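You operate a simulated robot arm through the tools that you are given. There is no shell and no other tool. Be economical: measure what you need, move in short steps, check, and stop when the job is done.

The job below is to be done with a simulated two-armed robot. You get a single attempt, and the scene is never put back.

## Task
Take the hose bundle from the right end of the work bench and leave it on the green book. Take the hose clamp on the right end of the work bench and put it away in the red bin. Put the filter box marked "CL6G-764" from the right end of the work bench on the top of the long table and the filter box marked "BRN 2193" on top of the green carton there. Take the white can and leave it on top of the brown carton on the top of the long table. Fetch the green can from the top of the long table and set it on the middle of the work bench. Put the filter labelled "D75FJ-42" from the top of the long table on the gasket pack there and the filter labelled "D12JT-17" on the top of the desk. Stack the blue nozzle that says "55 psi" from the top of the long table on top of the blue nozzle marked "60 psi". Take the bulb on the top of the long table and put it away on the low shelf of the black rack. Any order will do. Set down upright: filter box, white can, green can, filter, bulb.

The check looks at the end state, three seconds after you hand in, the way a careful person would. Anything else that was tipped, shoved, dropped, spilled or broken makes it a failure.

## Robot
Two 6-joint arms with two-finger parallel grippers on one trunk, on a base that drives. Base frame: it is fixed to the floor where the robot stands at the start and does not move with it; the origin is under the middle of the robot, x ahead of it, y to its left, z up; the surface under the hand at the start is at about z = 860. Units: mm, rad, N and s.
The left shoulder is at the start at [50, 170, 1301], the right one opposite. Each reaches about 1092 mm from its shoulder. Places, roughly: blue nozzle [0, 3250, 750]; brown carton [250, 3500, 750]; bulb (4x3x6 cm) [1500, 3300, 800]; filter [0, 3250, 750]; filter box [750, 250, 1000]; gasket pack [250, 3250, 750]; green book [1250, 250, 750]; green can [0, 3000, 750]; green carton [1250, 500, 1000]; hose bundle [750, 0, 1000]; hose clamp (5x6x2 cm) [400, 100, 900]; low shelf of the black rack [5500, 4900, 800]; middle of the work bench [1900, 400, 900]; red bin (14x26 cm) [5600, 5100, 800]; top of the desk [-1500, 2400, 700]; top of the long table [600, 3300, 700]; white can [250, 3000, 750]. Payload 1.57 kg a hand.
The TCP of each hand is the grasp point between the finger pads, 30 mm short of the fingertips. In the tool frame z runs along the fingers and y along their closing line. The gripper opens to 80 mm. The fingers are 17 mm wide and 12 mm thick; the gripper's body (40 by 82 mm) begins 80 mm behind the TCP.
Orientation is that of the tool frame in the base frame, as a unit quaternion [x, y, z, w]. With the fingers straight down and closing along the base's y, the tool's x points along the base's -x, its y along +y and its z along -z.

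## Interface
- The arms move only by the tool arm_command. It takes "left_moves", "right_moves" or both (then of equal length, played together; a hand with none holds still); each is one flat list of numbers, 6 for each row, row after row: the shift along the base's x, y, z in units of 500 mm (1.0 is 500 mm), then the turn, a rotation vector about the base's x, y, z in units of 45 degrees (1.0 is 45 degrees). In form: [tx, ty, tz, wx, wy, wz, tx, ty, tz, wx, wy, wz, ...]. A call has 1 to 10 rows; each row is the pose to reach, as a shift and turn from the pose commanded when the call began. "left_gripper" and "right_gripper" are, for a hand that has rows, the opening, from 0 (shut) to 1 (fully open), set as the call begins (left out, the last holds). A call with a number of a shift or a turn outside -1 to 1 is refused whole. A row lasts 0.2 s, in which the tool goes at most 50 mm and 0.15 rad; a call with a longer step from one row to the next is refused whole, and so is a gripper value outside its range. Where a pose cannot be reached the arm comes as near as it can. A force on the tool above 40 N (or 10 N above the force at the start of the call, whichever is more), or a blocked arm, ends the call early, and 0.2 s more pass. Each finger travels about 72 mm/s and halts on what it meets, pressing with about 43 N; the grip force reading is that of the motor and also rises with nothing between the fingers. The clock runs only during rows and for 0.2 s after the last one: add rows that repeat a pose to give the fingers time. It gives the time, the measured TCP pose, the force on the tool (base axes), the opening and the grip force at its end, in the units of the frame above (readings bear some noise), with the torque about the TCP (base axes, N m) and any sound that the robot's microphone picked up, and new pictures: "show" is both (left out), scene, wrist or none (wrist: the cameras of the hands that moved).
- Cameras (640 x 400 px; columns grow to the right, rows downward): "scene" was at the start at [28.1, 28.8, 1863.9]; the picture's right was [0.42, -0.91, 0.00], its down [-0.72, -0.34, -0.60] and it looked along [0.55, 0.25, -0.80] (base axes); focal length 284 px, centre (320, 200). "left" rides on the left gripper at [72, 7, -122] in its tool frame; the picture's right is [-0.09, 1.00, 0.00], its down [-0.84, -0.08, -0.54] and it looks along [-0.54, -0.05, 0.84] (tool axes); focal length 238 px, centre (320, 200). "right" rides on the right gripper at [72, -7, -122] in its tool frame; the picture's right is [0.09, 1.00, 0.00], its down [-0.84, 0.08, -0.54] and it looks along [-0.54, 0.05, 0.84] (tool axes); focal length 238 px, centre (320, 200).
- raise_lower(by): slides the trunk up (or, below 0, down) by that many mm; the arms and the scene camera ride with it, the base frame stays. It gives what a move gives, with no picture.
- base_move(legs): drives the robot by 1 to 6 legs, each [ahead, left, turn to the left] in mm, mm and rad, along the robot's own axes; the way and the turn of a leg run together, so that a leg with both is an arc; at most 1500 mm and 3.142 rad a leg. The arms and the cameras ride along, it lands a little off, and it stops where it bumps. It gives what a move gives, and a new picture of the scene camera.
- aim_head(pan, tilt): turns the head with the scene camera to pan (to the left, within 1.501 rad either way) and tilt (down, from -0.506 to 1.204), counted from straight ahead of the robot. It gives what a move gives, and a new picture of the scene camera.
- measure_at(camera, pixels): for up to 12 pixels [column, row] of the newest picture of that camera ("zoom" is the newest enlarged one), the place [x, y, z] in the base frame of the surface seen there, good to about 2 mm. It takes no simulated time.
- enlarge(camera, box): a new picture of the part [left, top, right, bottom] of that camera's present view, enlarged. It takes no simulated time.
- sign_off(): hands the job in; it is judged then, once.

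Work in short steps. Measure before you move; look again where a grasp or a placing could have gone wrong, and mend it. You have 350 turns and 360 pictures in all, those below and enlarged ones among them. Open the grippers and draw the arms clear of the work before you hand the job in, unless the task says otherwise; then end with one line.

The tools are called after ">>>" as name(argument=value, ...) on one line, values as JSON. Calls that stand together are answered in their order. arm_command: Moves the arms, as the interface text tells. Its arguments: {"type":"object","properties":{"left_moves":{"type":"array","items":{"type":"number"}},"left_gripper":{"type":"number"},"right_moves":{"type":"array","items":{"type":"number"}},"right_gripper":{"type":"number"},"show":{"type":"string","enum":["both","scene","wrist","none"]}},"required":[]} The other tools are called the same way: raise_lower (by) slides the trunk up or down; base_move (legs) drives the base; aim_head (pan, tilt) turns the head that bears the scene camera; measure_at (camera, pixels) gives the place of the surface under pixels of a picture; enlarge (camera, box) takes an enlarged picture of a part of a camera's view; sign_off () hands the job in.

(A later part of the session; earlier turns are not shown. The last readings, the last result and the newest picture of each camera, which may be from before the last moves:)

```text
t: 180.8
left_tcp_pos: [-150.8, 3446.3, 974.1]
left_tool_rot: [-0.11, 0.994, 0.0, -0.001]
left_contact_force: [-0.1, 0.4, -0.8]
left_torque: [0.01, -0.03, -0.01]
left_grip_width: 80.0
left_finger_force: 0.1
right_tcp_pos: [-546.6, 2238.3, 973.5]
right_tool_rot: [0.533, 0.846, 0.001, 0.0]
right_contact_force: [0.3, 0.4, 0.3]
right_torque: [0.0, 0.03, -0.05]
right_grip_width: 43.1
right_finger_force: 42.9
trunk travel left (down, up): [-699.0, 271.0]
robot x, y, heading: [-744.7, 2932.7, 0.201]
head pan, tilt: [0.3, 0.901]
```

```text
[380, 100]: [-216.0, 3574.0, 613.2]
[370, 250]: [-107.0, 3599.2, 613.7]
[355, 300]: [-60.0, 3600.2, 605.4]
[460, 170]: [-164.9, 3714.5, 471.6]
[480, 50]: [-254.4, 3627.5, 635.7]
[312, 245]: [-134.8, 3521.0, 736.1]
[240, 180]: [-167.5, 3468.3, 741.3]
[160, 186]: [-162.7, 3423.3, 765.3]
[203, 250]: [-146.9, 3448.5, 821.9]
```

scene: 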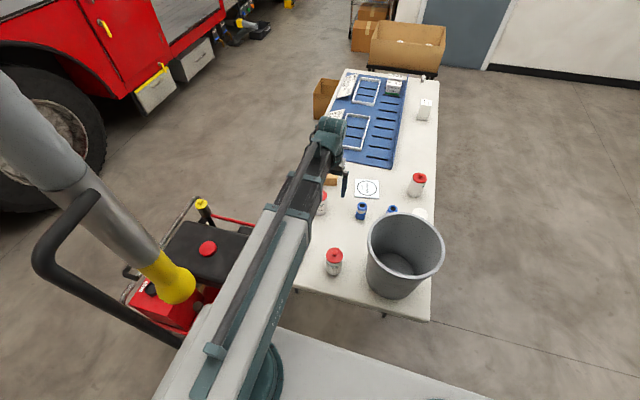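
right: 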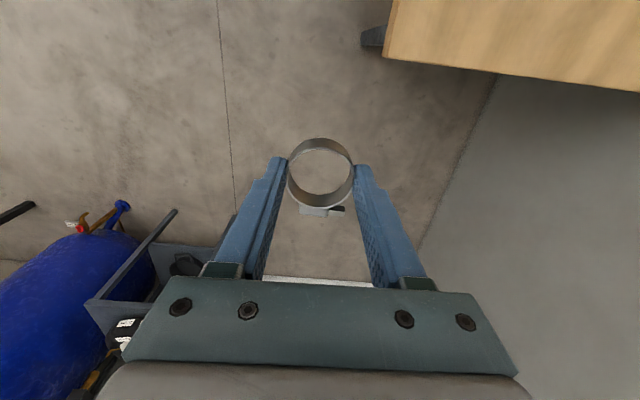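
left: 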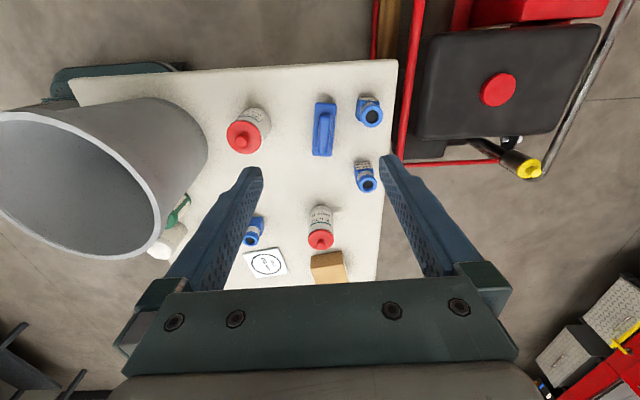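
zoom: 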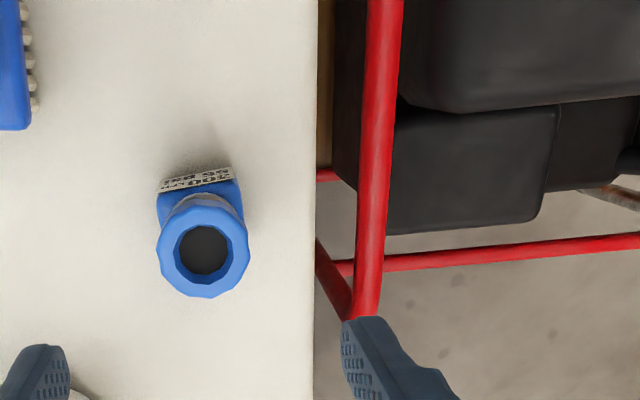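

All lower than the table. Lower to z≈795 and grip.

>>> raise_lower(by=-179)

>>> arm_command(left_moves=[0, 0, 0, 0, 0, 0, 0, 0, 0, 0, 0, 0, 0, 0, 0, 0, 0, 0], left_gripper=0.2, show="wrist")

```text
t: 182.8
left_tcp_pos: [-151.5, 3446.2, 795.3]
left_tool_rot: [-0.111, 0.994, 0.001, -0.001]
left_contact_force: [-0.5, 0.6, 0.4]
left_torque: [-0.02, -0.01, 0.0]
left_grip_width: 80.2
left_finger_force: 0.1
right_tcp_pos: [-546.6, 2238.2, 794.7]
right_tool_rot: [0.533, 0.846, 0.001, 0.0]
right_contact_force: [0.0, 0.1, -0.3]
right_torque: [0.0, -0.01, 0.01]
right_grip_width: 43.0
right_finger_force: 42.8
trunk travel left (down, up): [-520.0, 450.0]
robot x, y, heading: [-741.1, 2931.2, 0.201]
head pan, tilt: [0.3, 0.901]
```

```text
t: 183.6
left_tcp_pos: [-151.0, 3446.4, 793.8]
left_tool_rot: [-0.11, 0.994, 0.001, -0.001]
left_contact_force: [0.4, -0.3, 0.5]
left_torque: [-0.08, 0.01, 0.03]
left_grip_width: 46.6
left_finger_force: 43.4
right_tcp_pos: [-546.7, 2238.5, 793.8]
right_tool_rot: [0.533, 0.846, 0.0, 0.0]
right_contact_force: [0.0, -1.0, 0.6]
right_torque: [-0.03, 0.03, 0.02]
right_grip_width: 43.3
right_finger_force: 43.2
trunk travel left (down, up): [-520.0, 450.0]
robot x, y, heading: [-747.0, 2931.6, 0.203]
head pan, tilt: [0.3, 0.901]
```

left: 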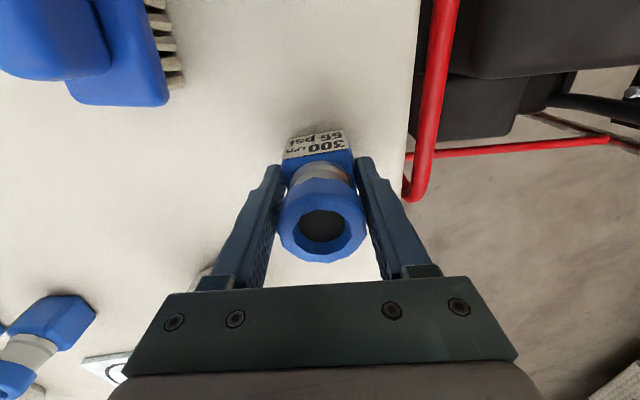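

Gripped (46.6 mm). Raise 160, move over the 60 psi nozzle.

>>> raise_lower(by=160)

>>> arm_command(left_moves=[-0.077, -0.018, 0, 0, 0, 0, -0.155, -0.037, 0, 0, 0, 0, -0.232, -0.055, 0, 0, 0, 0, -0.309, -0.073, 0, 0, 0, 0, -0.309, -0.073, 0, 0, 0, 0], show="both")

```text
t: 185.4
left_tcp_pos: [-149.6, 3447.1, 954.2]
left_tool_rot: [-0.11, 0.994, 0.0, -0.001]
left_contact_force: [0.3, -0.3, -2.5]
left_torque: [-0.03, 0.02, -0.03]
left_grip_width: 46.6
left_finger_force: 43.6
right_tcp_pos: [-546.5, 2238.2, 954.6]
right_tool_rot: [0.533, 0.846, 0.001, 0.0]
right_contact_force: [-0.3, 0.5, -0.4]
right_torque: [-0.01, -0.02, -0.02]
right_grip_width: 43.1
right_finger_force: 43.0
trunk travel left (down, up): [-680.0, 290.0]
robot x, y, heading: [-741.7, 2931.8, 0.2]
head pan, tilt: [0.3, 0.901]
```

```text
t: 186.7
left_tcp_pos: [-306.4, 3411.9, 955.8]
left_tool_rot: [-0.111, 0.994, 0.001, -0.001]
left_contact_force: [-0.6, -0.4, -2.0]
left_torque: [0.0, -0.03, -0.01]
left_grip_width: 46.3
left_finger_force: 43.4
right_tcp_pos: [-546.2, 2238.3, 956.1]
right_tool_rot: [0.533, 0.846, 0.001, 0.0]
right_contact_force: [-0.9, 0.6, -1.6]
right_torque: [-0.01, -0.01, -0.02]
right_grip_width: 42.9
right_finger_force: 43.1
trunk travel left (down, up): [-680.0, 290.0]
robot x, y, heading: [-743.7, 2928.0, 0.196]
head pan, tilt: [0.3, 0.901]
```

scene: 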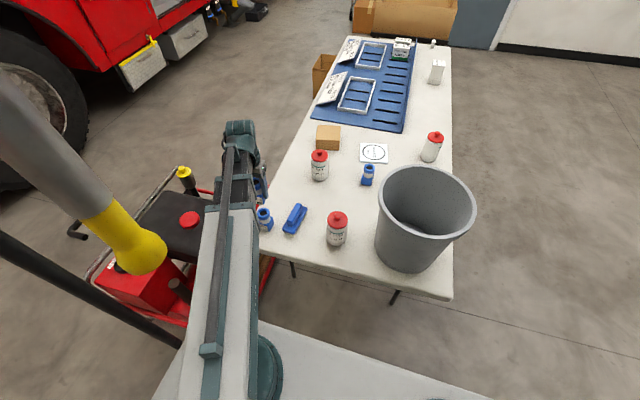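
left: 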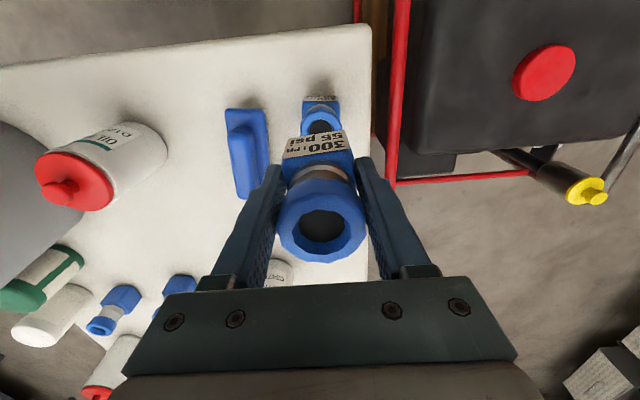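

>>> enlarge(camera="left", box=[280, 80, 370, 150])

```text
5.71 times, centred on (325, 115) of left
```

zoom: 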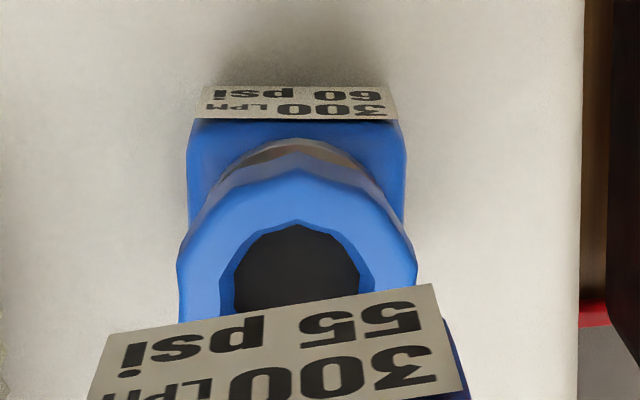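

Lateral and depth alignment with the 60 psi ring are within ~1 mm. Lower to just above contact (TCP ≈885).

>>> raise_lower(by=-69)

>>> raise_lower(by=-2)

>>> enlarge(camera="scene", box=[220, 130, 320, 250])

```text
t: 187.7
left_tcp_pos: [-306.5, 3411.7, 886.3]
left_tool_rot: [-0.11, 0.994, 0.001, -0.001]
left_contact_force: [-0.1, 0.4, -1.6]
left_torque: [-0.01, 0.01, -0.04]
left_grip_width: 46.3
left_finger_force: 42.7
right_tcp_pos: [-546.2, 2238.3, 885.8]
right_tool_rot: [0.532, 0.846, 0.0, 0.001]
right_contact_force: [0.4, -0.2, -0.4]
right_torque: [-0.04, -0.06, -0.03]
right_grip_width: 43.0
right_finger_force: 43.0
trunk travel left (down, up): [-611.0, 359.0]
robot x, y, heading: [-740.1, 2934.3, 0.197]
head pan, tilt: [0.3, 0.901]
```

```text
t: 188.2
left_tcp_pos: [-306.0, 3410.8, 884.0]
left_tool_rot: [-0.11, 0.994, 0.001, -0.002]
left_contact_force: [0.4, 0.3, -1.8]
left_torque: [-0.03, 0.02, 0.01]
left_grip_width: 46.2
left_finger_force: 43.1
right_tcp_pos: [-545.8, 2238.4, 883.1]
right_tool_rot: [0.533, 0.846, 0.001, 0.001]
right_contact_force: [-0.2, -1.1, -0.9]
right_torque: [0.0, 0.0, 0.03]
right_grip_width: 43.2
right_finger_force: 43.3
trunk travel left (down, up): [-609.0, 361.0]
robot x, y, heading: [-748.6, 2933.8, 0.204]
head pan, tilt: [0.3, 0.901]
```

```text
3.33 times, centred on (270, 190) of scene
```

zoom: 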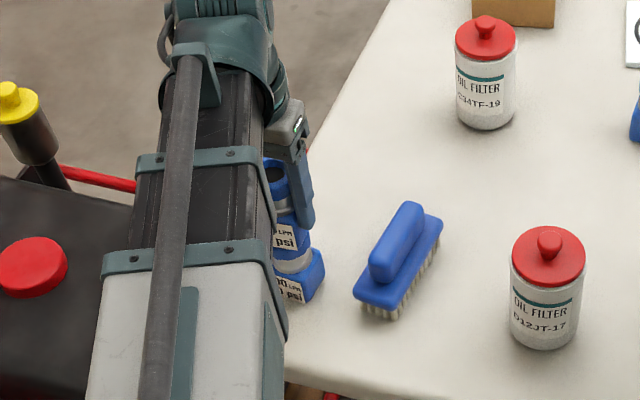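

Still hanging (force −1.8 N). Lower 1 mm at a time until contact shows.

>>> raise_lower(by=-1.5)

```text
t: 188.8
left_tcp_pos: [-306.3, 3409.9, 882.6]
left_tool_rot: [-0.111, 0.994, 0.001, 0.0]
left_contact_force: [1.8, 2.0, 9.3]
left_torque: [0.06, -0.15, 0.08]
left_grip_width: 46.2
left_finger_force: 43.0
right_tcp_pos: [-546.4, 2237.9, 881.6]
right_tool_rot: [0.533, 0.846, 0.001, 0.001]
right_contact_force: [-0.2, 0.6, -0.3]
right_torque: [-0.03, -0.02, -0.01]
right_grip_width: 43.0
right_finger_force: 43.1
trunk travel left (down, up): [-607.0, 363.0]
robot x, y, heading: [-747.0, 2931.6, 0.195]
head pan, tilt: [0.3, 0.901]
```

Contact (9 N). Release, then raise and look.

>>> arm_command(left_moves=[0, 0, 0, 0, 0, 0, 0, 0, 0, 0, 0, 0, 0, 0, 0, 0, 0, 0], left_gripper=1, show="none")

>>> raise_lower(by=120)

>>> enlarge(camera="left", box=[0, 0, 640, 400])

>>> enlarge(camera="scene", box=[220, 130, 320, 250])

```text
t: 189.6
left_tcp_pos: [-305.6, 3410.7, 882.7]
left_tool_rot: [-0.111, 0.994, 0.001, 0.0]
left_contact_force: [-0.2, -0.2, 0.2]
left_torque: [-0.01, 0.0, -0.01]
left_grip_width: 79.9
left_finger_force: 0.2
right_tcp_pos: [-546.0, 2237.2, 881.6]
right_tool_rot: [0.532, 0.847, 0.001, 0.0]
right_contact_force: [-0.2, 0.4, -0.3]
right_torque: [0.02, -0.02, 0.0]
right_grip_width: 43.0
right_finger_force: 43.0
trunk travel left (down, up): [-607.0, 363.0]
robot x, y, heading: [-749.2, 2930.1, 0.201]
head pan, tilt: [0.3, 0.901]
```

```text
t: 191.1
left_tcp_pos: [-305.8, 3410.5, 1001.8]
left_tool_rot: [-0.111, 0.994, 0.001, -0.001]
left_contact_force: [-0.5, 0.9, 0.2]
left_torque: [-0.03, -0.04, 0.01]
left_grip_width: 80.2
left_finger_force: 0.0
right_tcp_pos: [-547.0, 2238.8, 1002.5]
right_tool_rot: [0.532, 0.846, 0.0, 0.0]
right_contact_force: [-0.2, 0.0, -0.2]
right_torque: [0.02, 0.0, 0.03]
right_grip_width: 42.8
right_finger_force: 43.3
trunk travel left (down, up): [-727.0, 243.0]
robot x, y, heading: [-745.2, 2936.8, 0.196]
head pan, tilt: [0.3, 0.901]
```

```text
1.00 times, centred on (320, 200) of left (not enlarged: the box is as wide or as high as the picture)
```

zoom: 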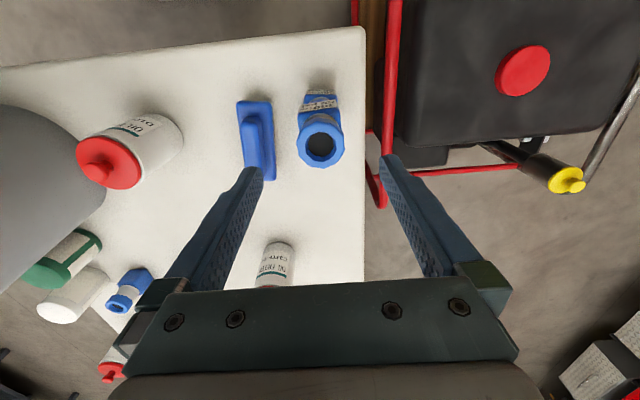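

```text
3.33 times, centred on (270, 190) of scene
```

zoom: 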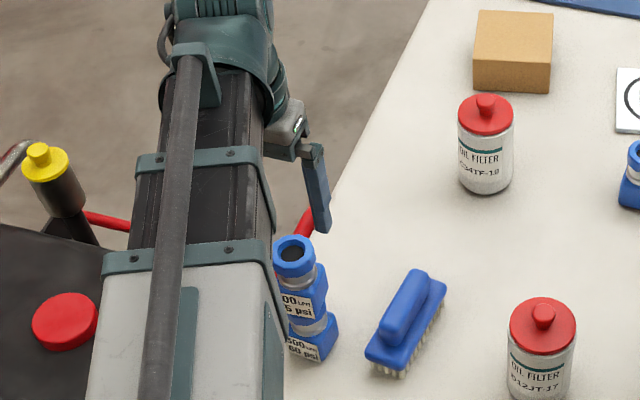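

The 55 psi nozzle stands on the 60 psi. Next the D12JT-17 filter: move over it and look.

>>> raise_lower(by=80)

>>> arm_command(left_moves=[0.028, -0.095, 0, 0, 0, 0, 0.056, -0.19, 0, 0, 0, 0, 0.084, -0.285, 0, 0, 0, 0, 0.112, -0.38, 0, 0, 0, 0, 0.14, -0.476, 0, 0, 0, 0, 0.14, -0.476, 0, 0, 0, 0], show="both")

```text
t: 192.2
left_tcp_pos: [-305.9, 3410.6, 1083.6]
left_tool_rot: [-0.111, 0.994, 0.001, -0.001]
left_contact_force: [0.0, -0.3, 0.1]
left_torque: [0.0, 0.0, -0.02]
left_grip_width: 80.1
left_finger_force: 0.0
right_tcp_pos: [-546.0, 2238.9, 1082.8]
right_tool_rot: [0.532, 0.847, 0.0, 0.001]
right_contact_force: [0.2, 0.3, 0.0]
right_torque: [0.01, -0.03, 0.04]
right_grip_width: 43.2
right_finger_force: 43.2
trunk travel left (down, up): [-807.0, 163.0]
robot x, y, heading: [-747.1, 2929.5, 0.201]
head pan, tilt: [0.3, 0.901]
```

```text
t: 193.6
left_tcp_pos: [-236.9, 3171.8, 1082.2]
left_tool_rot: [-0.112, 0.994, 0.001, -0.001]
left_contact_force: [0.2, -0.3, 0.4]
left_torque: [0.02, -0.03, -0.01]
left_grip_width: 79.7
left_finger_force: 0.0
right_tcp_pos: [-546.6, 2239.2, 1083.1]
right_tool_rot: [0.533, 0.846, 0.001, 0.0]
right_contact_force: [0.6, 0.8, -0.4]
right_torque: [0.01, 0.04, 0.0]
right_grip_width: 43.1
right_finger_force: 43.6
trunk travel left (down, up): [-807.0, 163.0]
robot x, y, heading: [-741.0, 2930.4, 0.199]
head pan, tilt: [0.3, 0.901]
```

scene: 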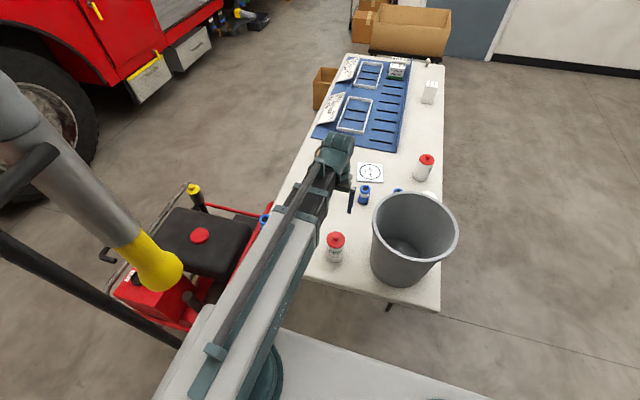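
left: 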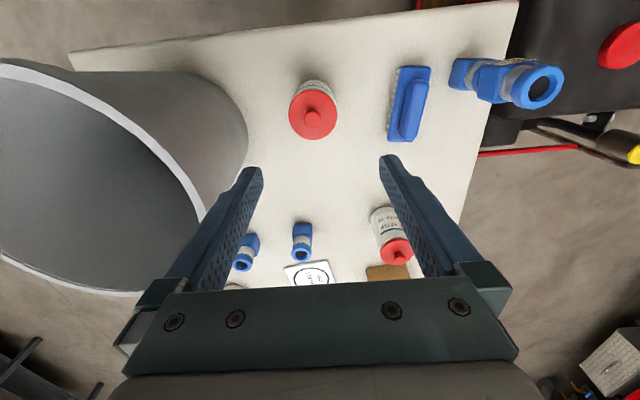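

>>> measure_at(camera="left", pixels=[[291, 113], [335, 113], [313, 91], [313, 137], [313, 115], [316, 83], [307, 84]])

```text
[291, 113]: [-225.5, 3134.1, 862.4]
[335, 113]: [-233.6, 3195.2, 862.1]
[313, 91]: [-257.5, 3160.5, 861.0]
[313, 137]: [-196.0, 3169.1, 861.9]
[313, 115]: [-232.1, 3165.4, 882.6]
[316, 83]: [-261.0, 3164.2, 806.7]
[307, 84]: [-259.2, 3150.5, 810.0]
```

Filter centre (−228.5,3165), lid z 862, knob 882. Centre and lower to TCP 815 in two steps.

>>> arm_command(left_moves=[0.016, -0.013, 0, 0, 0, 0, 0.016, -0.013, 0, 0, 0, 0], show="none")

>>> raise_lower(by=-160)

>>> enlarge(camera="left", box=[0, 0, 640, 400])

>>> enlarge(camera="scene", box=[240, 100, 480, 320])

```text
t: 194.2
left_tcp_pos: [-227.9, 3165.8, 1082.9]
left_tool_rot: [-0.111, 0.994, 0.001, -0.001]
left_contact_force: [-0.9, 0.1, 0.6]
left_torque: [-0.02, -0.02, 0.01]
left_grip_width: 80.1
left_finger_force: 0.1
right_tcp_pos: [-546.0, 2238.3, 1082.8]
right_tool_rot: [0.533, 0.846, 0.001, 0.0]
right_contact_force: [-0.5, 0.4, -0.6]
right_torque: [-0.01, 0.04, 0.07]
right_grip_width: 43.2
right_finger_force: 42.7
trunk travel left (down, up): [-807.0, 163.0]
robot x, y, heading: [-740.5, 2929.4, 0.197]
head pan, tilt: [0.3, 0.901]
```

```text
t: 196.1
left_tcp_pos: [-228.5, 3165.7, 922.0]
left_tool_rot: [-0.111, 0.994, 0.001, 0.0]
left_contact_force: [-0.3, 0.4, -0.1]
left_torque: [-0.02, -0.01, -0.03]
left_grip_width: 79.9
left_finger_force: 0.1
right_tcp_pos: [-547.2, 2237.8, 922.8]
right_tool_rot: [0.533, 0.846, 0.001, 0.001]
right_contact_force: [-0.6, -0.3, -1.6]
right_torque: [0.0, 0.0, -0.02]
right_grip_width: 42.7
right_finger_force: 43.0
trunk travel left (down, up): [-647.0, 323.0]
robot x, y, heading: [-744.7, 2932.8, 0.204]
head pan, tilt: [0.3, 0.901]
```

```text
1.00 times, centred on (320, 200) of left (not enlarged: the box is as wide or as high as the picture)
```

zoom: 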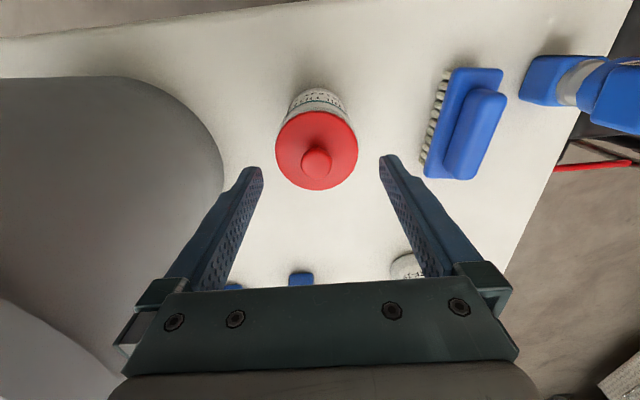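

```text
1.82 times, centred on (360, 210) of scene
```

zoom: 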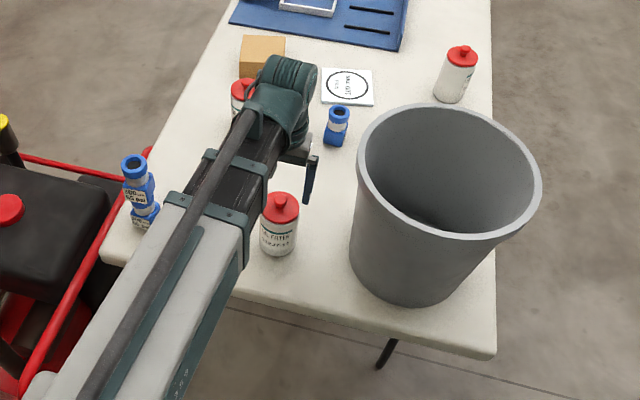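

Small residual offset (~3 mm); nudge by (−2,−2) mm then lower to 815 and close.

>>> arm_command(left_moves=[-0.005, -0.004, 0, 0, 0, 0], show="none")

>>> raise_lower(by=-107)

>>> arm_command(left_moves=[0, 0, 0, 0, 0, 0, 0, 0, 0, 0, 0, 0, 0, 0, 0, 0, 0, 0], left_gripper=0.3, show="both")

```text
t: 196.5
left_tcp_pos: [-231.7, 3162.6, 922.3]
left_tool_rot: [-0.111, 0.994, 0.001, -0.001]
left_contact_force: [-0.2, -0.3, -0.1]
left_torque: [0.01, 0.0, -0.01]
left_grip_width: 80.0
left_finger_force: 0.1
right_tcp_pos: [-547.4, 2238.1, 921.7]
right_tool_rot: [0.533, 0.846, 0.0, 0.0]
right_contact_force: [-0.3, -0.3, 0.2]
right_torque: [-0.01, -0.02, 0.0]
right_grip_width: 43.1
right_finger_force: 42.5
trunk travel left (down, up): [-647.0, 323.0]
robot x, y, heading: [-745.6, 2932.1, 0.195]
head pan, tilt: [0.3, 0.901]
```

```text
t: 197.8
left_tcp_pos: [-232.2, 3163.5, 816.3]
left_tool_rot: [-0.111, 0.994, 0.001, -0.001]
left_contact_force: [-0.2, -0.1, -0.1]
left_torque: [-0.02, 0.02, 0.01]
left_grip_width: 80.2
left_finger_force: 0.0
right_tcp_pos: [-547.0, 2239.1, 814.2]
right_tool_rot: [0.533, 0.846, 0.001, 0.0]
right_contact_force: [-0.3, 0.0, -0.1]
right_torque: [0.02, 0.03, 0.04]
right_grip_width: 42.8
right_finger_force: 43.0
trunk travel left (down, up): [-540.0, 430.0]
robot x, y, heading: [-742.4, 2930.4, 0.203]
head pan, tilt: [0.3, 0.901]
```

```text
t: 198.7
left_tcp_pos: [-230.9, 3163.1, 815.4]
left_tool_rot: [-0.111, 0.994, 0.001, 0.0]
left_contact_force: [2.0, -1.4, 1.8]
left_torque: [-0.36, -0.09, 0.04]
left_grip_width: 70.8
left_finger_force: 43.5
right_tcp_pos: [-547.3, 2239.2, 815.3]
right_tool_rot: [0.533, 0.846, 0.001, 0.0]
right_contact_force: [0.7, 0.4, 0.2]
right_torque: [-0.03, 0.01, 0.01]
right_grip_width: 43.1
right_finger_force: 42.9
trunk travel left (down, up): [-540.0, 430.0]
robot x, y, heading: [-744.7, 2931.7, 0.202]
head pan, tilt: [0.3, 0.901]
```

scene: 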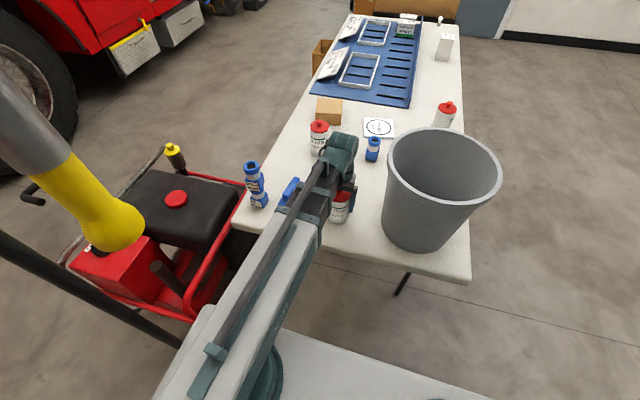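
left: 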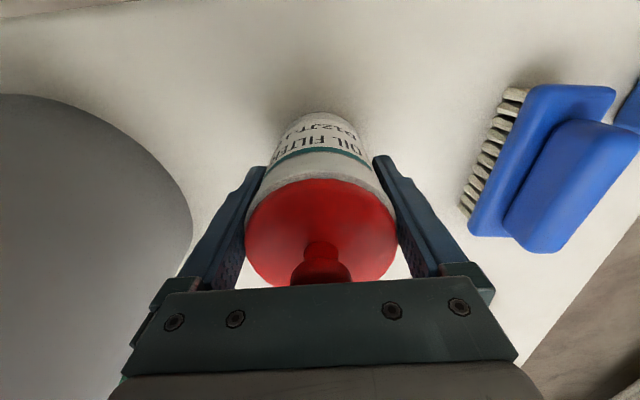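

Gripped (70.8 mm). Lift fully and drive away right, then turn left to face the desk.

>>> raise_lower(by=389)

>>> base_move(legs=[[0, -700, 0], [0, 0, 1.6], [0, 0, 1.563]])

>>> aim_head(pan=-0.3, tilt=0.8)

```text
t: 202.4
left_tcp_pos: [-230.5, 3164.2, 1204.5]
left_tool_rot: [-0.111, 0.994, 0.002, 0.0]
left_contact_force: [0.1, 0.3, -5.9]
left_torque: [0.0, 0.01, 0.02]
left_grip_width: 70.4
left_finger_force: 43.1
right_tcp_pos: [-546.7, 2238.9, 1204.3]
right_tool_rot: [0.533, 0.846, 0.0, 0.0]
right_contact_force: [-0.2, 0.0, 0.1]
right_torque: [0.02, 0.03, -0.01]
right_grip_width: 43.1
right_finger_force: 42.7
trunk travel left (down, up): [-929.0, 41.0]
robot x, y, heading: [-744.0, 2931.7, 0.202]
head pan, tilt: [0.3, 0.901]
```

```text
t: 213.9
left_tcp_pos: [-1113.3, 1997.5, 1203.8]
left_tool_rot: [0.991, 0.131, 0.0, 0.001]
left_contact_force: [0.5, 0.2, -5.3]
left_torque: [0.02, -0.06, -0.01]
left_grip_width: 70.5
left_finger_force: 43.6
right_tcp_pos: [-835.0, 2935.1, 1204.1]
right_tool_rot: [0.857, -0.516, 0.0, 0.0]
right_contact_force: [0.9, -0.5, -1.2]
right_torque: [0.03, 0.0, 0.02]
right_grip_width: 43.1
right_finger_force: 43.4
trunk travel left (down, up): [-929.0, 41.0]
robot x, y, heading: [-609.4, 2248.5, -2.898]
head pan, tilt: [0.3, 0.901]
```

scene: 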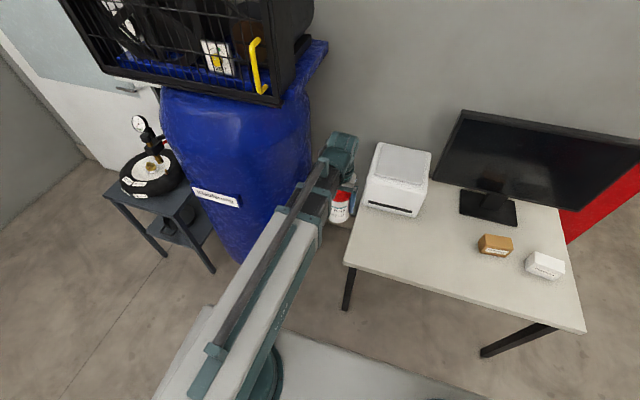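

```text
t: 214.9
left_tcp_pos: [-1113.9, 1997.1, 1205.5]
left_tool_rot: [0.991, 0.131, 0.002, 0.001]
left_contact_force: [0.2, -0.5, -5.7]
left_torque: [0.02, -0.01, -0.04]
left_grip_width: 70.2
left_finger_force: 42.3
right_tcp_pos: [-835.7, 2935.5, 1204.8]
right_tool_rot: [0.857, -0.516, 0.0, 0.0]
right_contact_force: [-0.4, 0.3, 0.6]
right_torque: [0.01, 0.02, -0.01]
right_grip_width: 43.3
right_finger_force: 42.9
trunk travel left (down, up): [-929.0, 41.0]
robot x, y, heading: [-611.4, 2251.9, -2.906]
head pan, tilt: [-0.3, 0.799]
```

scene: 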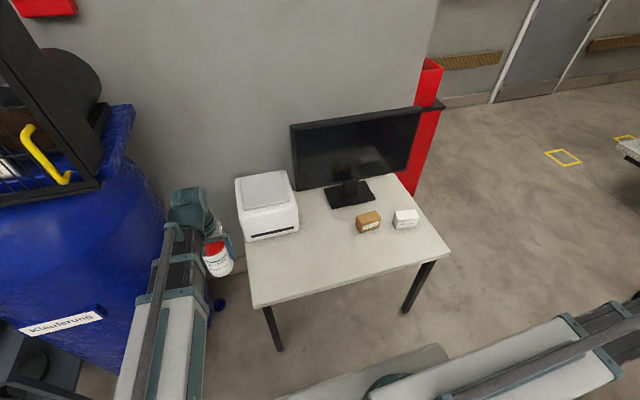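

Measure the desk's free area around the target spot.

>>> measure_at(camera="scene", pixels=[[297, 232], [248, 243], [340, 250], [368, 232], [330, 210], [350, 205], [400, 112], [295, 130], [370, 270], [330, 285]])

>>> base_move(legs=[[0, -440, 0], [155, 0, 0]])

```text
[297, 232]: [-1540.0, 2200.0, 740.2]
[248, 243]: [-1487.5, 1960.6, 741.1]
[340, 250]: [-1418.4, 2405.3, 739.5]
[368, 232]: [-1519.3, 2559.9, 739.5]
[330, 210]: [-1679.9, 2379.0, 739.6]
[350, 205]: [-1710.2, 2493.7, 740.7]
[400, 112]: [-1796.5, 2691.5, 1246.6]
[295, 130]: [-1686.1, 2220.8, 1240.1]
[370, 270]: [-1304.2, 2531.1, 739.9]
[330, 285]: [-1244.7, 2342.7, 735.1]
```

```text
t: 218.6
left_tcp_pos: [-1369.8, 2392.6, 1203.6]
left_tool_rot: [0.991, 0.13, 0.002, 0.001]
left_contact_force: [0.2, -0.3, -6.6]
left_torque: [-0.02, -0.07, 0.02]
left_grip_width: 70.5
left_finger_force: 42.9
right_tcp_pos: [-1090.0, 3328.6, 1204.8]
right_tool_rot: [0.856, -0.516, 0.0, 0.001]
right_contact_force: [-0.4, -0.1, -0.3]
right_torque: [-0.03, -0.06, 0.0]
right_grip_width: 43.1
right_finger_force: 43.2
trunk travel left (down, up): [-929.0, 41.0]
robot x, y, heading: [-863.9, 2640.9, -2.9]
head pan, tilt: [-0.3, 0.799]
```

scene: 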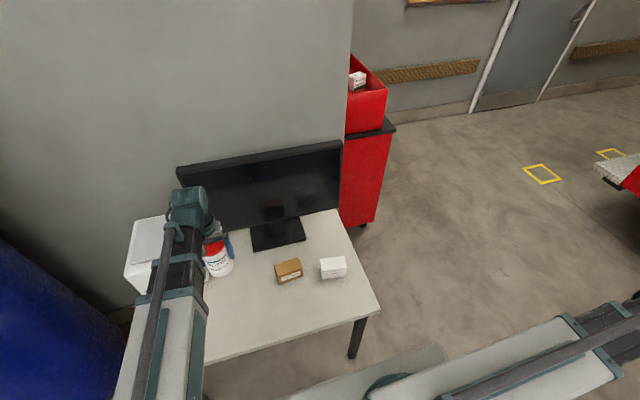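

Spot (−1370,2393) is free, monitor (x≈−1700) and printer are clear. Lower the filter.

>>> raise_lower(by=-384)

>>> raise_lower(by=-3)

```text
t: 222.3
left_tcp_pos: [-1369.1, 2394.0, 820.6]
left_tool_rot: [0.991, 0.131, 0.0, 0.0]
left_contact_force: [-0.1, -0.5, -4.8]
left_torque: [0.06, -0.05, -0.01]
left_grip_width: 70.4
left_finger_force: 43.3
right_tcp_pos: [-1089.4, 3330.0, 819.8]
right_tool_rot: [0.857, -0.515, 0.0, 0.0]
right_contact_force: [0.2, 0.3, -1.0]
right_torque: [-0.02, -0.01, 0.0]
right_grip_width: 42.9
right_finger_force: 42.8
trunk travel left (down, up): [-545.0, 425.0]
robot x, y, heading: [-862.1, 2647.0, -2.901]
head pan, tilt: [-0.3, 0.799]
```

```text
t: 222.8
left_tcp_pos: [-1368.8, 2391.1, 817.6]
left_tool_rot: [0.992, 0.13, 0.0, 0.0]
left_contact_force: [0.9, 0.4, -5.2]
left_torque: [0.01, -0.07, 0.02]
left_grip_width: 70.3
left_finger_force: 43.4
right_tcp_pos: [-1089.5, 3330.9, 818.2]
right_tool_rot: [0.857, -0.516, 0.0, 0.0]
right_contact_force: [0.5, -0.3, 0.1]
right_torque: [0.03, 0.0, 0.03]
right_grip_width: 43.2
right_finger_force: 43.3
trunk travel left (down, up): [-542.0, 428.0]
robot x, y, heading: [-864.1, 2644.0, -2.898]
head pan, tilt: [-0.3, 0.799]
```

>>> raise_lower(by=-2)

```text
t: 223.4
left_tcp_pos: [-1367.5, 2392.9, 816.4]
left_tool_rot: [0.991, 0.131, 0.0, 0.002]
left_contact_force: [-2.5, -2.0, 9.2]
left_torque: [0.3, 0.07, 0.05]
left_grip_width: 70.4
left_finger_force: 43.3
right_tcp_pos: [-1089.9, 3330.5, 814.4]
right_tool_rot: [0.857, -0.516, -0.001, 0.0]
right_contact_force: [0.2, 0.8, -0.8]
right_torque: [0.02, 0.02, 0.0]
right_grip_width: 43.3
right_finger_force: 42.7
trunk travel left (down, up): [-540.0, 430.0]
robot x, y, heading: [-861.6, 2642.4, -2.903]
head pan, tilt: [-0.3, 0.799]
```

Contact. Release, raise, and check.

>>> arm_command(left_moves=[0, 0, 0, 0, 0, 0, 0, 0, 0, 0, 0, 0, 0, 0, 0, 0, 0, 0], left_gripper=1, show="none")

>>> raise_lower(by=389)

>>> enlarge(camera="scene", box=[100, 150, 400, 350])

```text
t: 224.2
left_tcp_pos: [-1367.9, 2391.7, 815.9]
left_tool_rot: [0.991, 0.13, 0.001, 0.001]
left_contact_force: [0.0, -1.3, 0.0]
left_torque: [0.0, 0.0, -0.03]
left_grip_width: 79.9
left_finger_force: 0.1
right_tcp_pos: [-1089.6, 3330.8, 815.0]
right_tool_rot: [0.857, -0.516, -0.001, 0.0]
right_contact_force: [-0.1, 0.0, 0.1]
right_torque: [-0.02, -0.01, 0.0]
right_grip_width: 42.9
right_finger_force: 42.7
trunk travel left (down, up): [-540.0, 430.0]
robot x, y, heading: [-865.2, 2643.6, -2.907]
head pan, tilt: [-0.3, 0.799]
```

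```text
t: 227.9
left_tcp_pos: [-1368.3, 2392.3, 1204.0]
left_tool_rot: [0.991, 0.131, 0.001, 0.001]
left_contact_force: [-0.9, -0.4, 0.2]
left_torque: [0.02, 0.0, 0.01]
left_grip_width: 80.1
left_finger_force: 0.1
right_tcp_pos: [-1090.2, 3330.7, 1203.2]
right_tool_rot: [0.857, -0.515, 0.0, 0.001]
right_contact_force: [-0.6, 0.6, -0.4]
right_torque: [0.0, 0.04, -0.02]
right_grip_width: 42.7
right_finger_force: 42.9
trunk travel left (down, up): [-929.0, 41.0]
robot x, y, heading: [-862.5, 2642.2, -2.903]
head pan, tilt: [-0.3, 0.799]
```

```text
2.00 times, centred on (250, 250) of scene
```

zoom: 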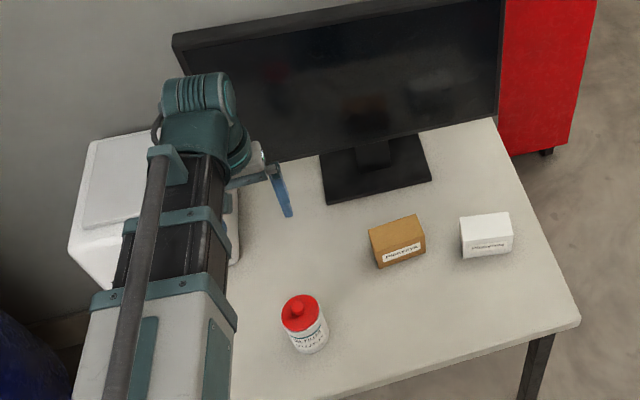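

D12JT-17 stands on the desk. Drive away, turn to face the long table and slide to the white can / D75 area.

>>> base_move(legs=[[0, 400, 0], [0, 0, -1.583], [0, -750, 0], [0, -750, 0]])

>>> aim_head(pan=0.35, tilt=0.9)

```text
t: 241.6
left_tcp_pos: [433.9, 3104.8, 1204.2]
left_tool_rot: [0.794, -0.608, 0.001, 0.001]
left_contact_force: [-0.1, -0.1, -0.7]
left_torque: [0.01, 0.0, 0.01]
left_grip_width: 80.0
left_finger_force: 0.1
right_tcp_pos: [1371.4, 2827.5, 1204.1]
right_tool_rot: [-0.242, 0.97, 0.002, 0.0]
right_contact_force: [0.4, -0.3, -0.1]
right_torque: [0.03, 0.02, 0.03]
right_grip_width: 43.0
right_finger_force: 43.1
trunk travel left (down, up): [-929.0, 41.0]
robot x, y, heading: [687.1, 2600.4, 1.812]
head pan, tilt: [-0.3, 0.799]
```

scene: 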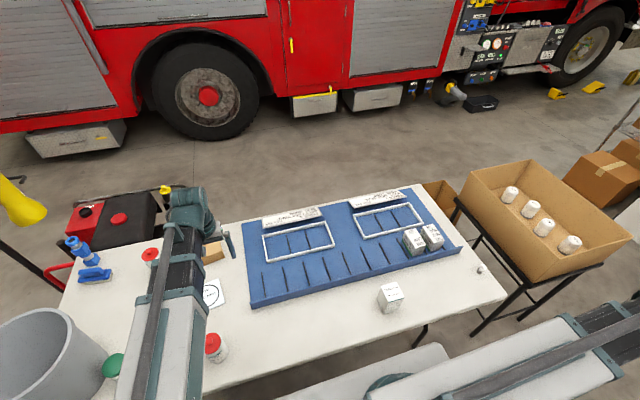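

```text
t: 242.6
left_tcp_pos: [433.1, 3102.5, 1204.0]
left_tool_rot: [0.794, -0.607, 0.0, 0.001]
left_contact_force: [-0.2, 0.9, 0.4]
left_torque: [0.01, 0.01, -0.01]
left_grip_width: 79.9
left_finger_force: 0.1
right_tcp_pos: [1370.3, 2827.7, 1203.1]
right_tool_rot: [-0.242, 0.97, 0.001, 0.0]
right_contact_force: [-0.5, -0.2, -0.1]
right_torque: [0.02, 0.02, 0.02]
right_grip_width: 43.1
right_finger_force: 43.4
trunk travel left (down, up): [-929.0, 41.0]
robot x, y, heading: [682.6, 2599.8, 1.811]
head pan, tilt: [0.351, 0.901]
```

scene: 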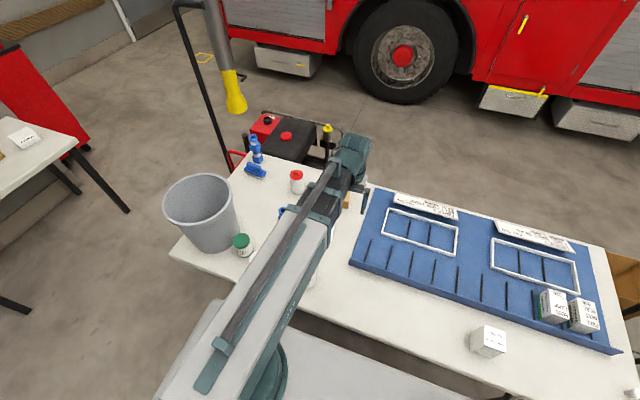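

White can at about (165,2893), green can 110 mm to its left; I'll close along ≈76° so fingers avoid it. Move the left hand there.

>>> arm_command(left_moves=[-0.067, -0.052, 0, 0, 0, 0.125, -0.134, -0.105, 0, 0, 0, 0.25, -0.201, -0.157, 0, 0, 0, 0.375, -0.268, -0.21, 0, 0, 0, 0.5, -0.335, -0.262, 0, 0, 0, 0.625, -0.402, -0.315, 0, 0, 0, 0.75, -0.469, -0.367, 0, 0, 0, 0.875, -0.536, -0.42, 0, 0, 0, 1.0], show="none")

>>> arm_command(left_moves=[0, 0, 0, 0, 0, 0.18, 0, 0, 0, 0, 0, 0.36, 0, 0, 0, 0, 0, 0.36], show="both")

```text
t: 244.4
left_tcp_pos: [163.5, 2891.1, 1203.8]
left_tool_rot: [0.967, -0.256, 0.001, 0.001]
left_contact_force: [-0.7, 0.1, -0.3]
left_torque: [0.03, 0.01, 0.0]
left_grip_width: 79.8
left_finger_force: 0.1
right_tcp_pos: [1371.0, 2827.1, 1203.8]
right_tool_rot: [-0.243, 0.97, 0.001, -0.001]
right_contact_force: [-0.6, 0.2, -0.6]
right_torque: [0.01, 0.0, 0.01]
right_grip_width: 43.1
right_finger_force: 43.0
trunk travel left (down, up): [-929.0, 41.0]
robot x, y, heading: [686.0, 2604.3, 1.814]
head pan, tilt: [0.351, 0.901]
```

```text
t: 245.2
left_tcp_pos: [165.1, 2892.4, 1204.1]
left_tool_rot: [0.993, -0.118, 0.0, 0.001]
left_contact_force: [0.5, 0.8, 0.0]
left_torque: [-0.03, 0.04, 0.02]
left_grip_width: 80.1
left_finger_force: 0.1
right_tcp_pos: [1370.5, 2827.1, 1204.5]
right_tool_rot: [-0.243, 0.97, 0.001, 0.0]
right_contact_force: [0.1, -0.4, 0.0]
right_torque: [-0.01, 0.0, 0.0]
right_grip_width: 43.0
right_finger_force: 43.2
trunk travel left (down, up): [-929.0, 41.0]
robot x, y, heading: [686.2, 2598.3, 1.809]
head pan, tilt: [0.351, 0.901]
```

scene: 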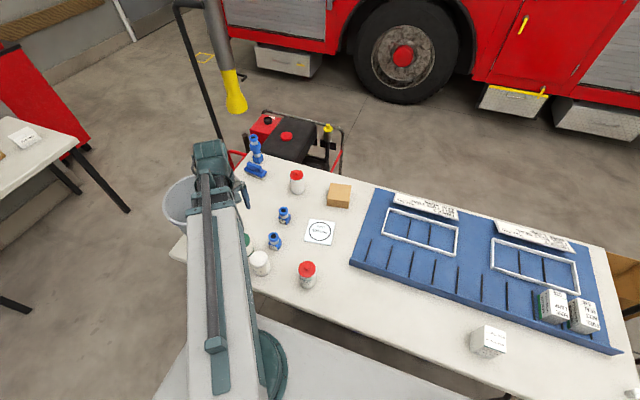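
left: 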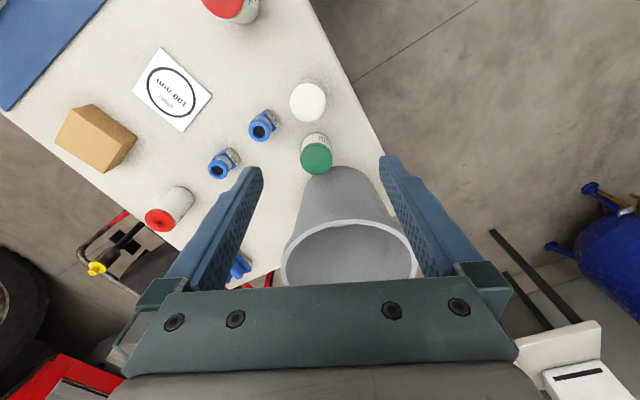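

Check where the wrist/boom end sits relative to the bucket before lowering.

>>> measure_at(camera="scene", pixels=[[208, 145], [196, 165], [224, 150], [228, 185], [205, 185], [192, 230], [252, 230], [240, 195], [180, 185]])

>>> measure_at(camera="left", pixels=[[308, 101], [292, 101], [326, 103], [309, 86], [309, 120], [289, 255], [348, 225], [405, 250], [348, 168]])

```text
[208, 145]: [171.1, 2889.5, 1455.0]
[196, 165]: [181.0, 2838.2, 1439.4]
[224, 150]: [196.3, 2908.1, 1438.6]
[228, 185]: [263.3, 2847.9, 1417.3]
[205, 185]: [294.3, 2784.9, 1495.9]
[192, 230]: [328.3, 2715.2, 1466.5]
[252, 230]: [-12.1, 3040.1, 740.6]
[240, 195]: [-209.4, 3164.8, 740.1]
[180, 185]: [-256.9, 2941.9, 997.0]
```

```text
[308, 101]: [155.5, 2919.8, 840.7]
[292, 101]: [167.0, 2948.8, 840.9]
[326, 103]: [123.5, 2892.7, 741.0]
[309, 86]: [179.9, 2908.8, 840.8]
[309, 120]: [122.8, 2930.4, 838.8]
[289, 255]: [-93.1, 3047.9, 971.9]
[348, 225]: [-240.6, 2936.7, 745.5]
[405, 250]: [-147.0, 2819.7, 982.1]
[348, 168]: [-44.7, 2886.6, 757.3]
```

White can centre ≈(153,2919), top 840, Ø≈65. Shift (−12,+27) and lower partway for a check.

>>> arm_command(left_moves=[-0.024, 0.054, 0, 0, 0, 0, -0.024, 0.054, 0, 0, 0, 0], show="none")

>>> raise_lower(by=-300)

>>> enlarge(camera="left", box=[0, 0, 640, 400])

```text
t: 245.8
left_tcp_pos: [153.1, 2920.4, 1204.4]
left_tool_rot: [0.993, -0.119, 0.001, 0.001]
left_contact_force: [0.1, 0.8, 1.4]
left_torque: [0.01, 0.02, -0.02]
left_grip_width: 79.9
left_finger_force: 0.1
right_tcp_pos: [1371.2, 2825.8, 1204.5]
right_tool_rot: [-0.242, 0.97, 0.001, 0.0]
right_contact_force: [0.2, -0.2, -0.4]
right_torque: [0.04, 0.01, 0.03]
right_grip_width: 43.3
right_finger_force: 42.7
trunk travel left (down, up): [-929.0, 41.0]
robot x, y, heading: [685.8, 2600.0, 1.814]
head pan, tilt: [0.351, 0.901]
```

```text
t: 248.8
left_tcp_pos: [153.6, 2920.3, 904.6]
left_tool_rot: [0.993, -0.119, 0.001, 0.001]
left_contact_force: [0.3, 0.1, -0.3]
left_torque: [-0.01, 0.0, 0.05]
left_grip_width: 80.1
left_finger_force: 0.0
right_tcp_pos: [1369.8, 2827.5, 904.6]
right_tool_rot: [-0.243, 0.97, 0.0, -0.001]
right_contact_force: [0.0, 0.5, 0.4]
right_torque: [-0.01, -0.01, 0.0]
right_grip_width: 43.0
right_finger_force: 43.2
trunk travel left (down, up): [-629.0, 341.0]
robot x, y, heading: [685.5, 2601.1, 1.811]
head pan, tilt: [0.351, 0.901]
```

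```text
1.00 times, centred on (320, 200) of left (not enlarged: the box is as wide or as high as the picture)
```

zoom: 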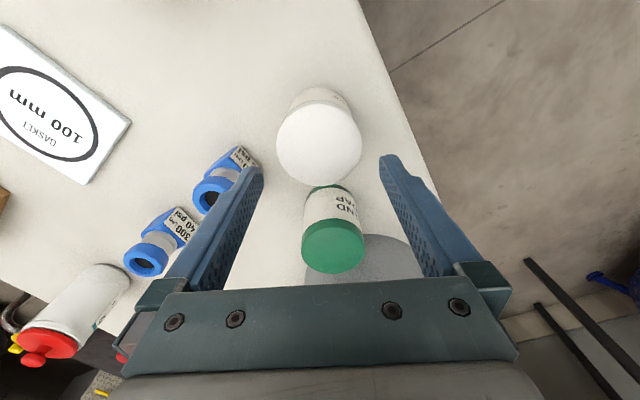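

Slight 4 mm offset along tool x; nudge and lower to z≈790, then grip.

>>> arm_command(left_moves=[0.008, -0.002, 0, 0, 0, 0], show="none")

>>> raise_lower(by=-114)

>>> arm_command(left_moves=[0, 0, 0, 0, 0, 0, 0, 0, 0, 0, 0, 0, 0, 0, 0, 0, 0, 0], left_gripper=0.3, show="both")

```text
t: 249.2
left_tcp_pos: [156.4, 2919.9, 904.5]
left_tool_rot: [0.993, -0.119, 0.0, 0.0]
left_contact_force: [-0.7, 0.5, -0.1]
left_torque: [-0.02, -0.02, -0.01]
left_grip_width: 80.0
left_finger_force: 0.0
right_tcp_pos: [1370.9, 2828.1, 903.9]
right_tool_rot: [-0.243, 0.97, 0.001, 0.0]
right_contact_force: [-0.1, -0.2, 0.1]
right_torque: [-0.01, -0.02, -0.01]
right_grip_width: 43.1
right_finger_force: 43.1
trunk travel left (down, up): [-629.0, 341.0]
robot x, y, heading: [686.6, 2599.4, 1.817]
head pan, tilt: [0.351, 0.901]
```

```text
t: 250.7
left_tcp_pos: [156.7, 2920.4, 789.8]
left_tool_rot: [0.993, -0.118, 0.002, 0.001]
left_contact_force: [0.1, 0.3, 0.0]
left_torque: [0.0, 0.0, 0.0]
left_grip_width: 79.9
left_finger_force: 0.1
right_tcp_pos: [1370.2, 2826.9, 790.6]
right_tool_rot: [-0.243, 0.97, 0.001, 0.0]
right_contact_force: [0.8, 0.0, 0.3]
right_torque: [-0.01, 0.01, 0.04]
right_grip_width: 43.2
right_finger_force: 43.0
trunk travel left (down, up): [-515.0, 455.0]
robot x, y, heading: [685.1, 2594.8, 1.812]
head pan, tilt: [0.351, 0.901]
```

```text
t: 251.4
left_tcp_pos: [157.5, 2920.6, 789.4]
left_tool_rot: [0.993, -0.119, 0.001, 0.001]
left_contact_force: [1.1, 2.4, 2.6]
left_torque: [0.24, 0.04, 0.02]
left_grip_width: 70.5
left_finger_force: 42.4
right_tcp_pos: [1370.2, 2827.5, 790.9]
right_tool_rot: [-0.243, 0.97, 0.001, 0.0]
right_contact_force: [0.1, 0.1, -0.8]
right_torque: [0.0, 0.02, 0.0]
right_grip_width: 42.8
right_finger_force: 43.1
trunk travel left (down, up): [-515.0, 455.0]
robot x, y, heading: [684.9, 2595.7, 1.818]
head pan, tilt: [0.351, 0.901]
```

scene: 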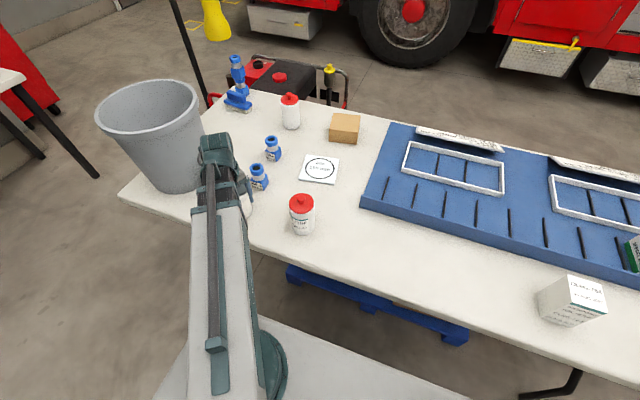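
left: 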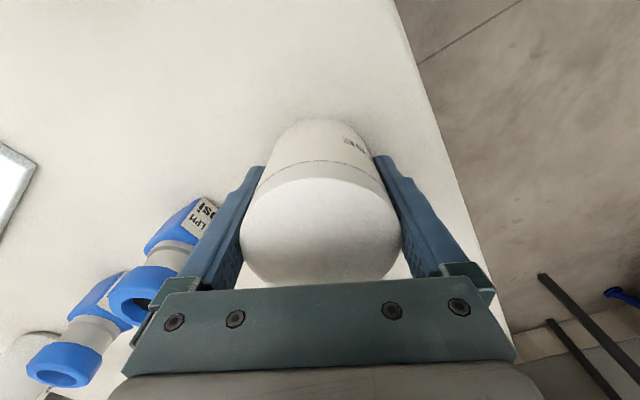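

Gripped (70.5 mm). Measure the brown carton's top now, and gasket and D75.

>>> enlarge(camera="scene", box=[280, 90, 370, 190])

>>> measure_at(camera="scene", pixels=[[335, 115], [361, 116], [358, 131], [330, 130], [346, 123], [303, 155], [338, 156], [333, 184], [299, 182], [318, 170], [302, 200], [302, 215]])

```text
4.00 times, centred on (325, 140) of scene
```

zoom: 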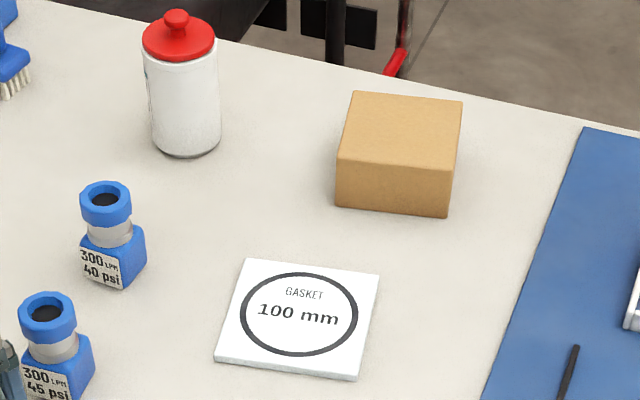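

```text
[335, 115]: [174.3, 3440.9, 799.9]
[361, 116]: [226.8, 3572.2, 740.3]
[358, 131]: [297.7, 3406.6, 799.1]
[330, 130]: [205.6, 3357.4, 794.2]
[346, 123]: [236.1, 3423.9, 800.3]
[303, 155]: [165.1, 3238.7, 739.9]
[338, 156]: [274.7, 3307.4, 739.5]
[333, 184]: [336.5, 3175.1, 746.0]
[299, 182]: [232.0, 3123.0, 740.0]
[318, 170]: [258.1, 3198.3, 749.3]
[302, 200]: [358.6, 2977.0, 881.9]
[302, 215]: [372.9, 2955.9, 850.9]
```

>>> measure_at(camera="zoom", pixels=[[356, 97], [457, 104], [448, 163], [342, 154], [402, 130], [250, 263], [374, 277], [353, 374], [221, 356], [298, 313]])

```text
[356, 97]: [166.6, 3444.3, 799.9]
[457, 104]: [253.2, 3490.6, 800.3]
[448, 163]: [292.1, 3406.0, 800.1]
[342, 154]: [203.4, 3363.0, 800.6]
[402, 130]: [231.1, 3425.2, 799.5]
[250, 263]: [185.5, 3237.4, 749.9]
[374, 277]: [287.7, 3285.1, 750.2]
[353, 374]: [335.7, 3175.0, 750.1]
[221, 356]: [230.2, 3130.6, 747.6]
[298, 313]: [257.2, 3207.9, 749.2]
```

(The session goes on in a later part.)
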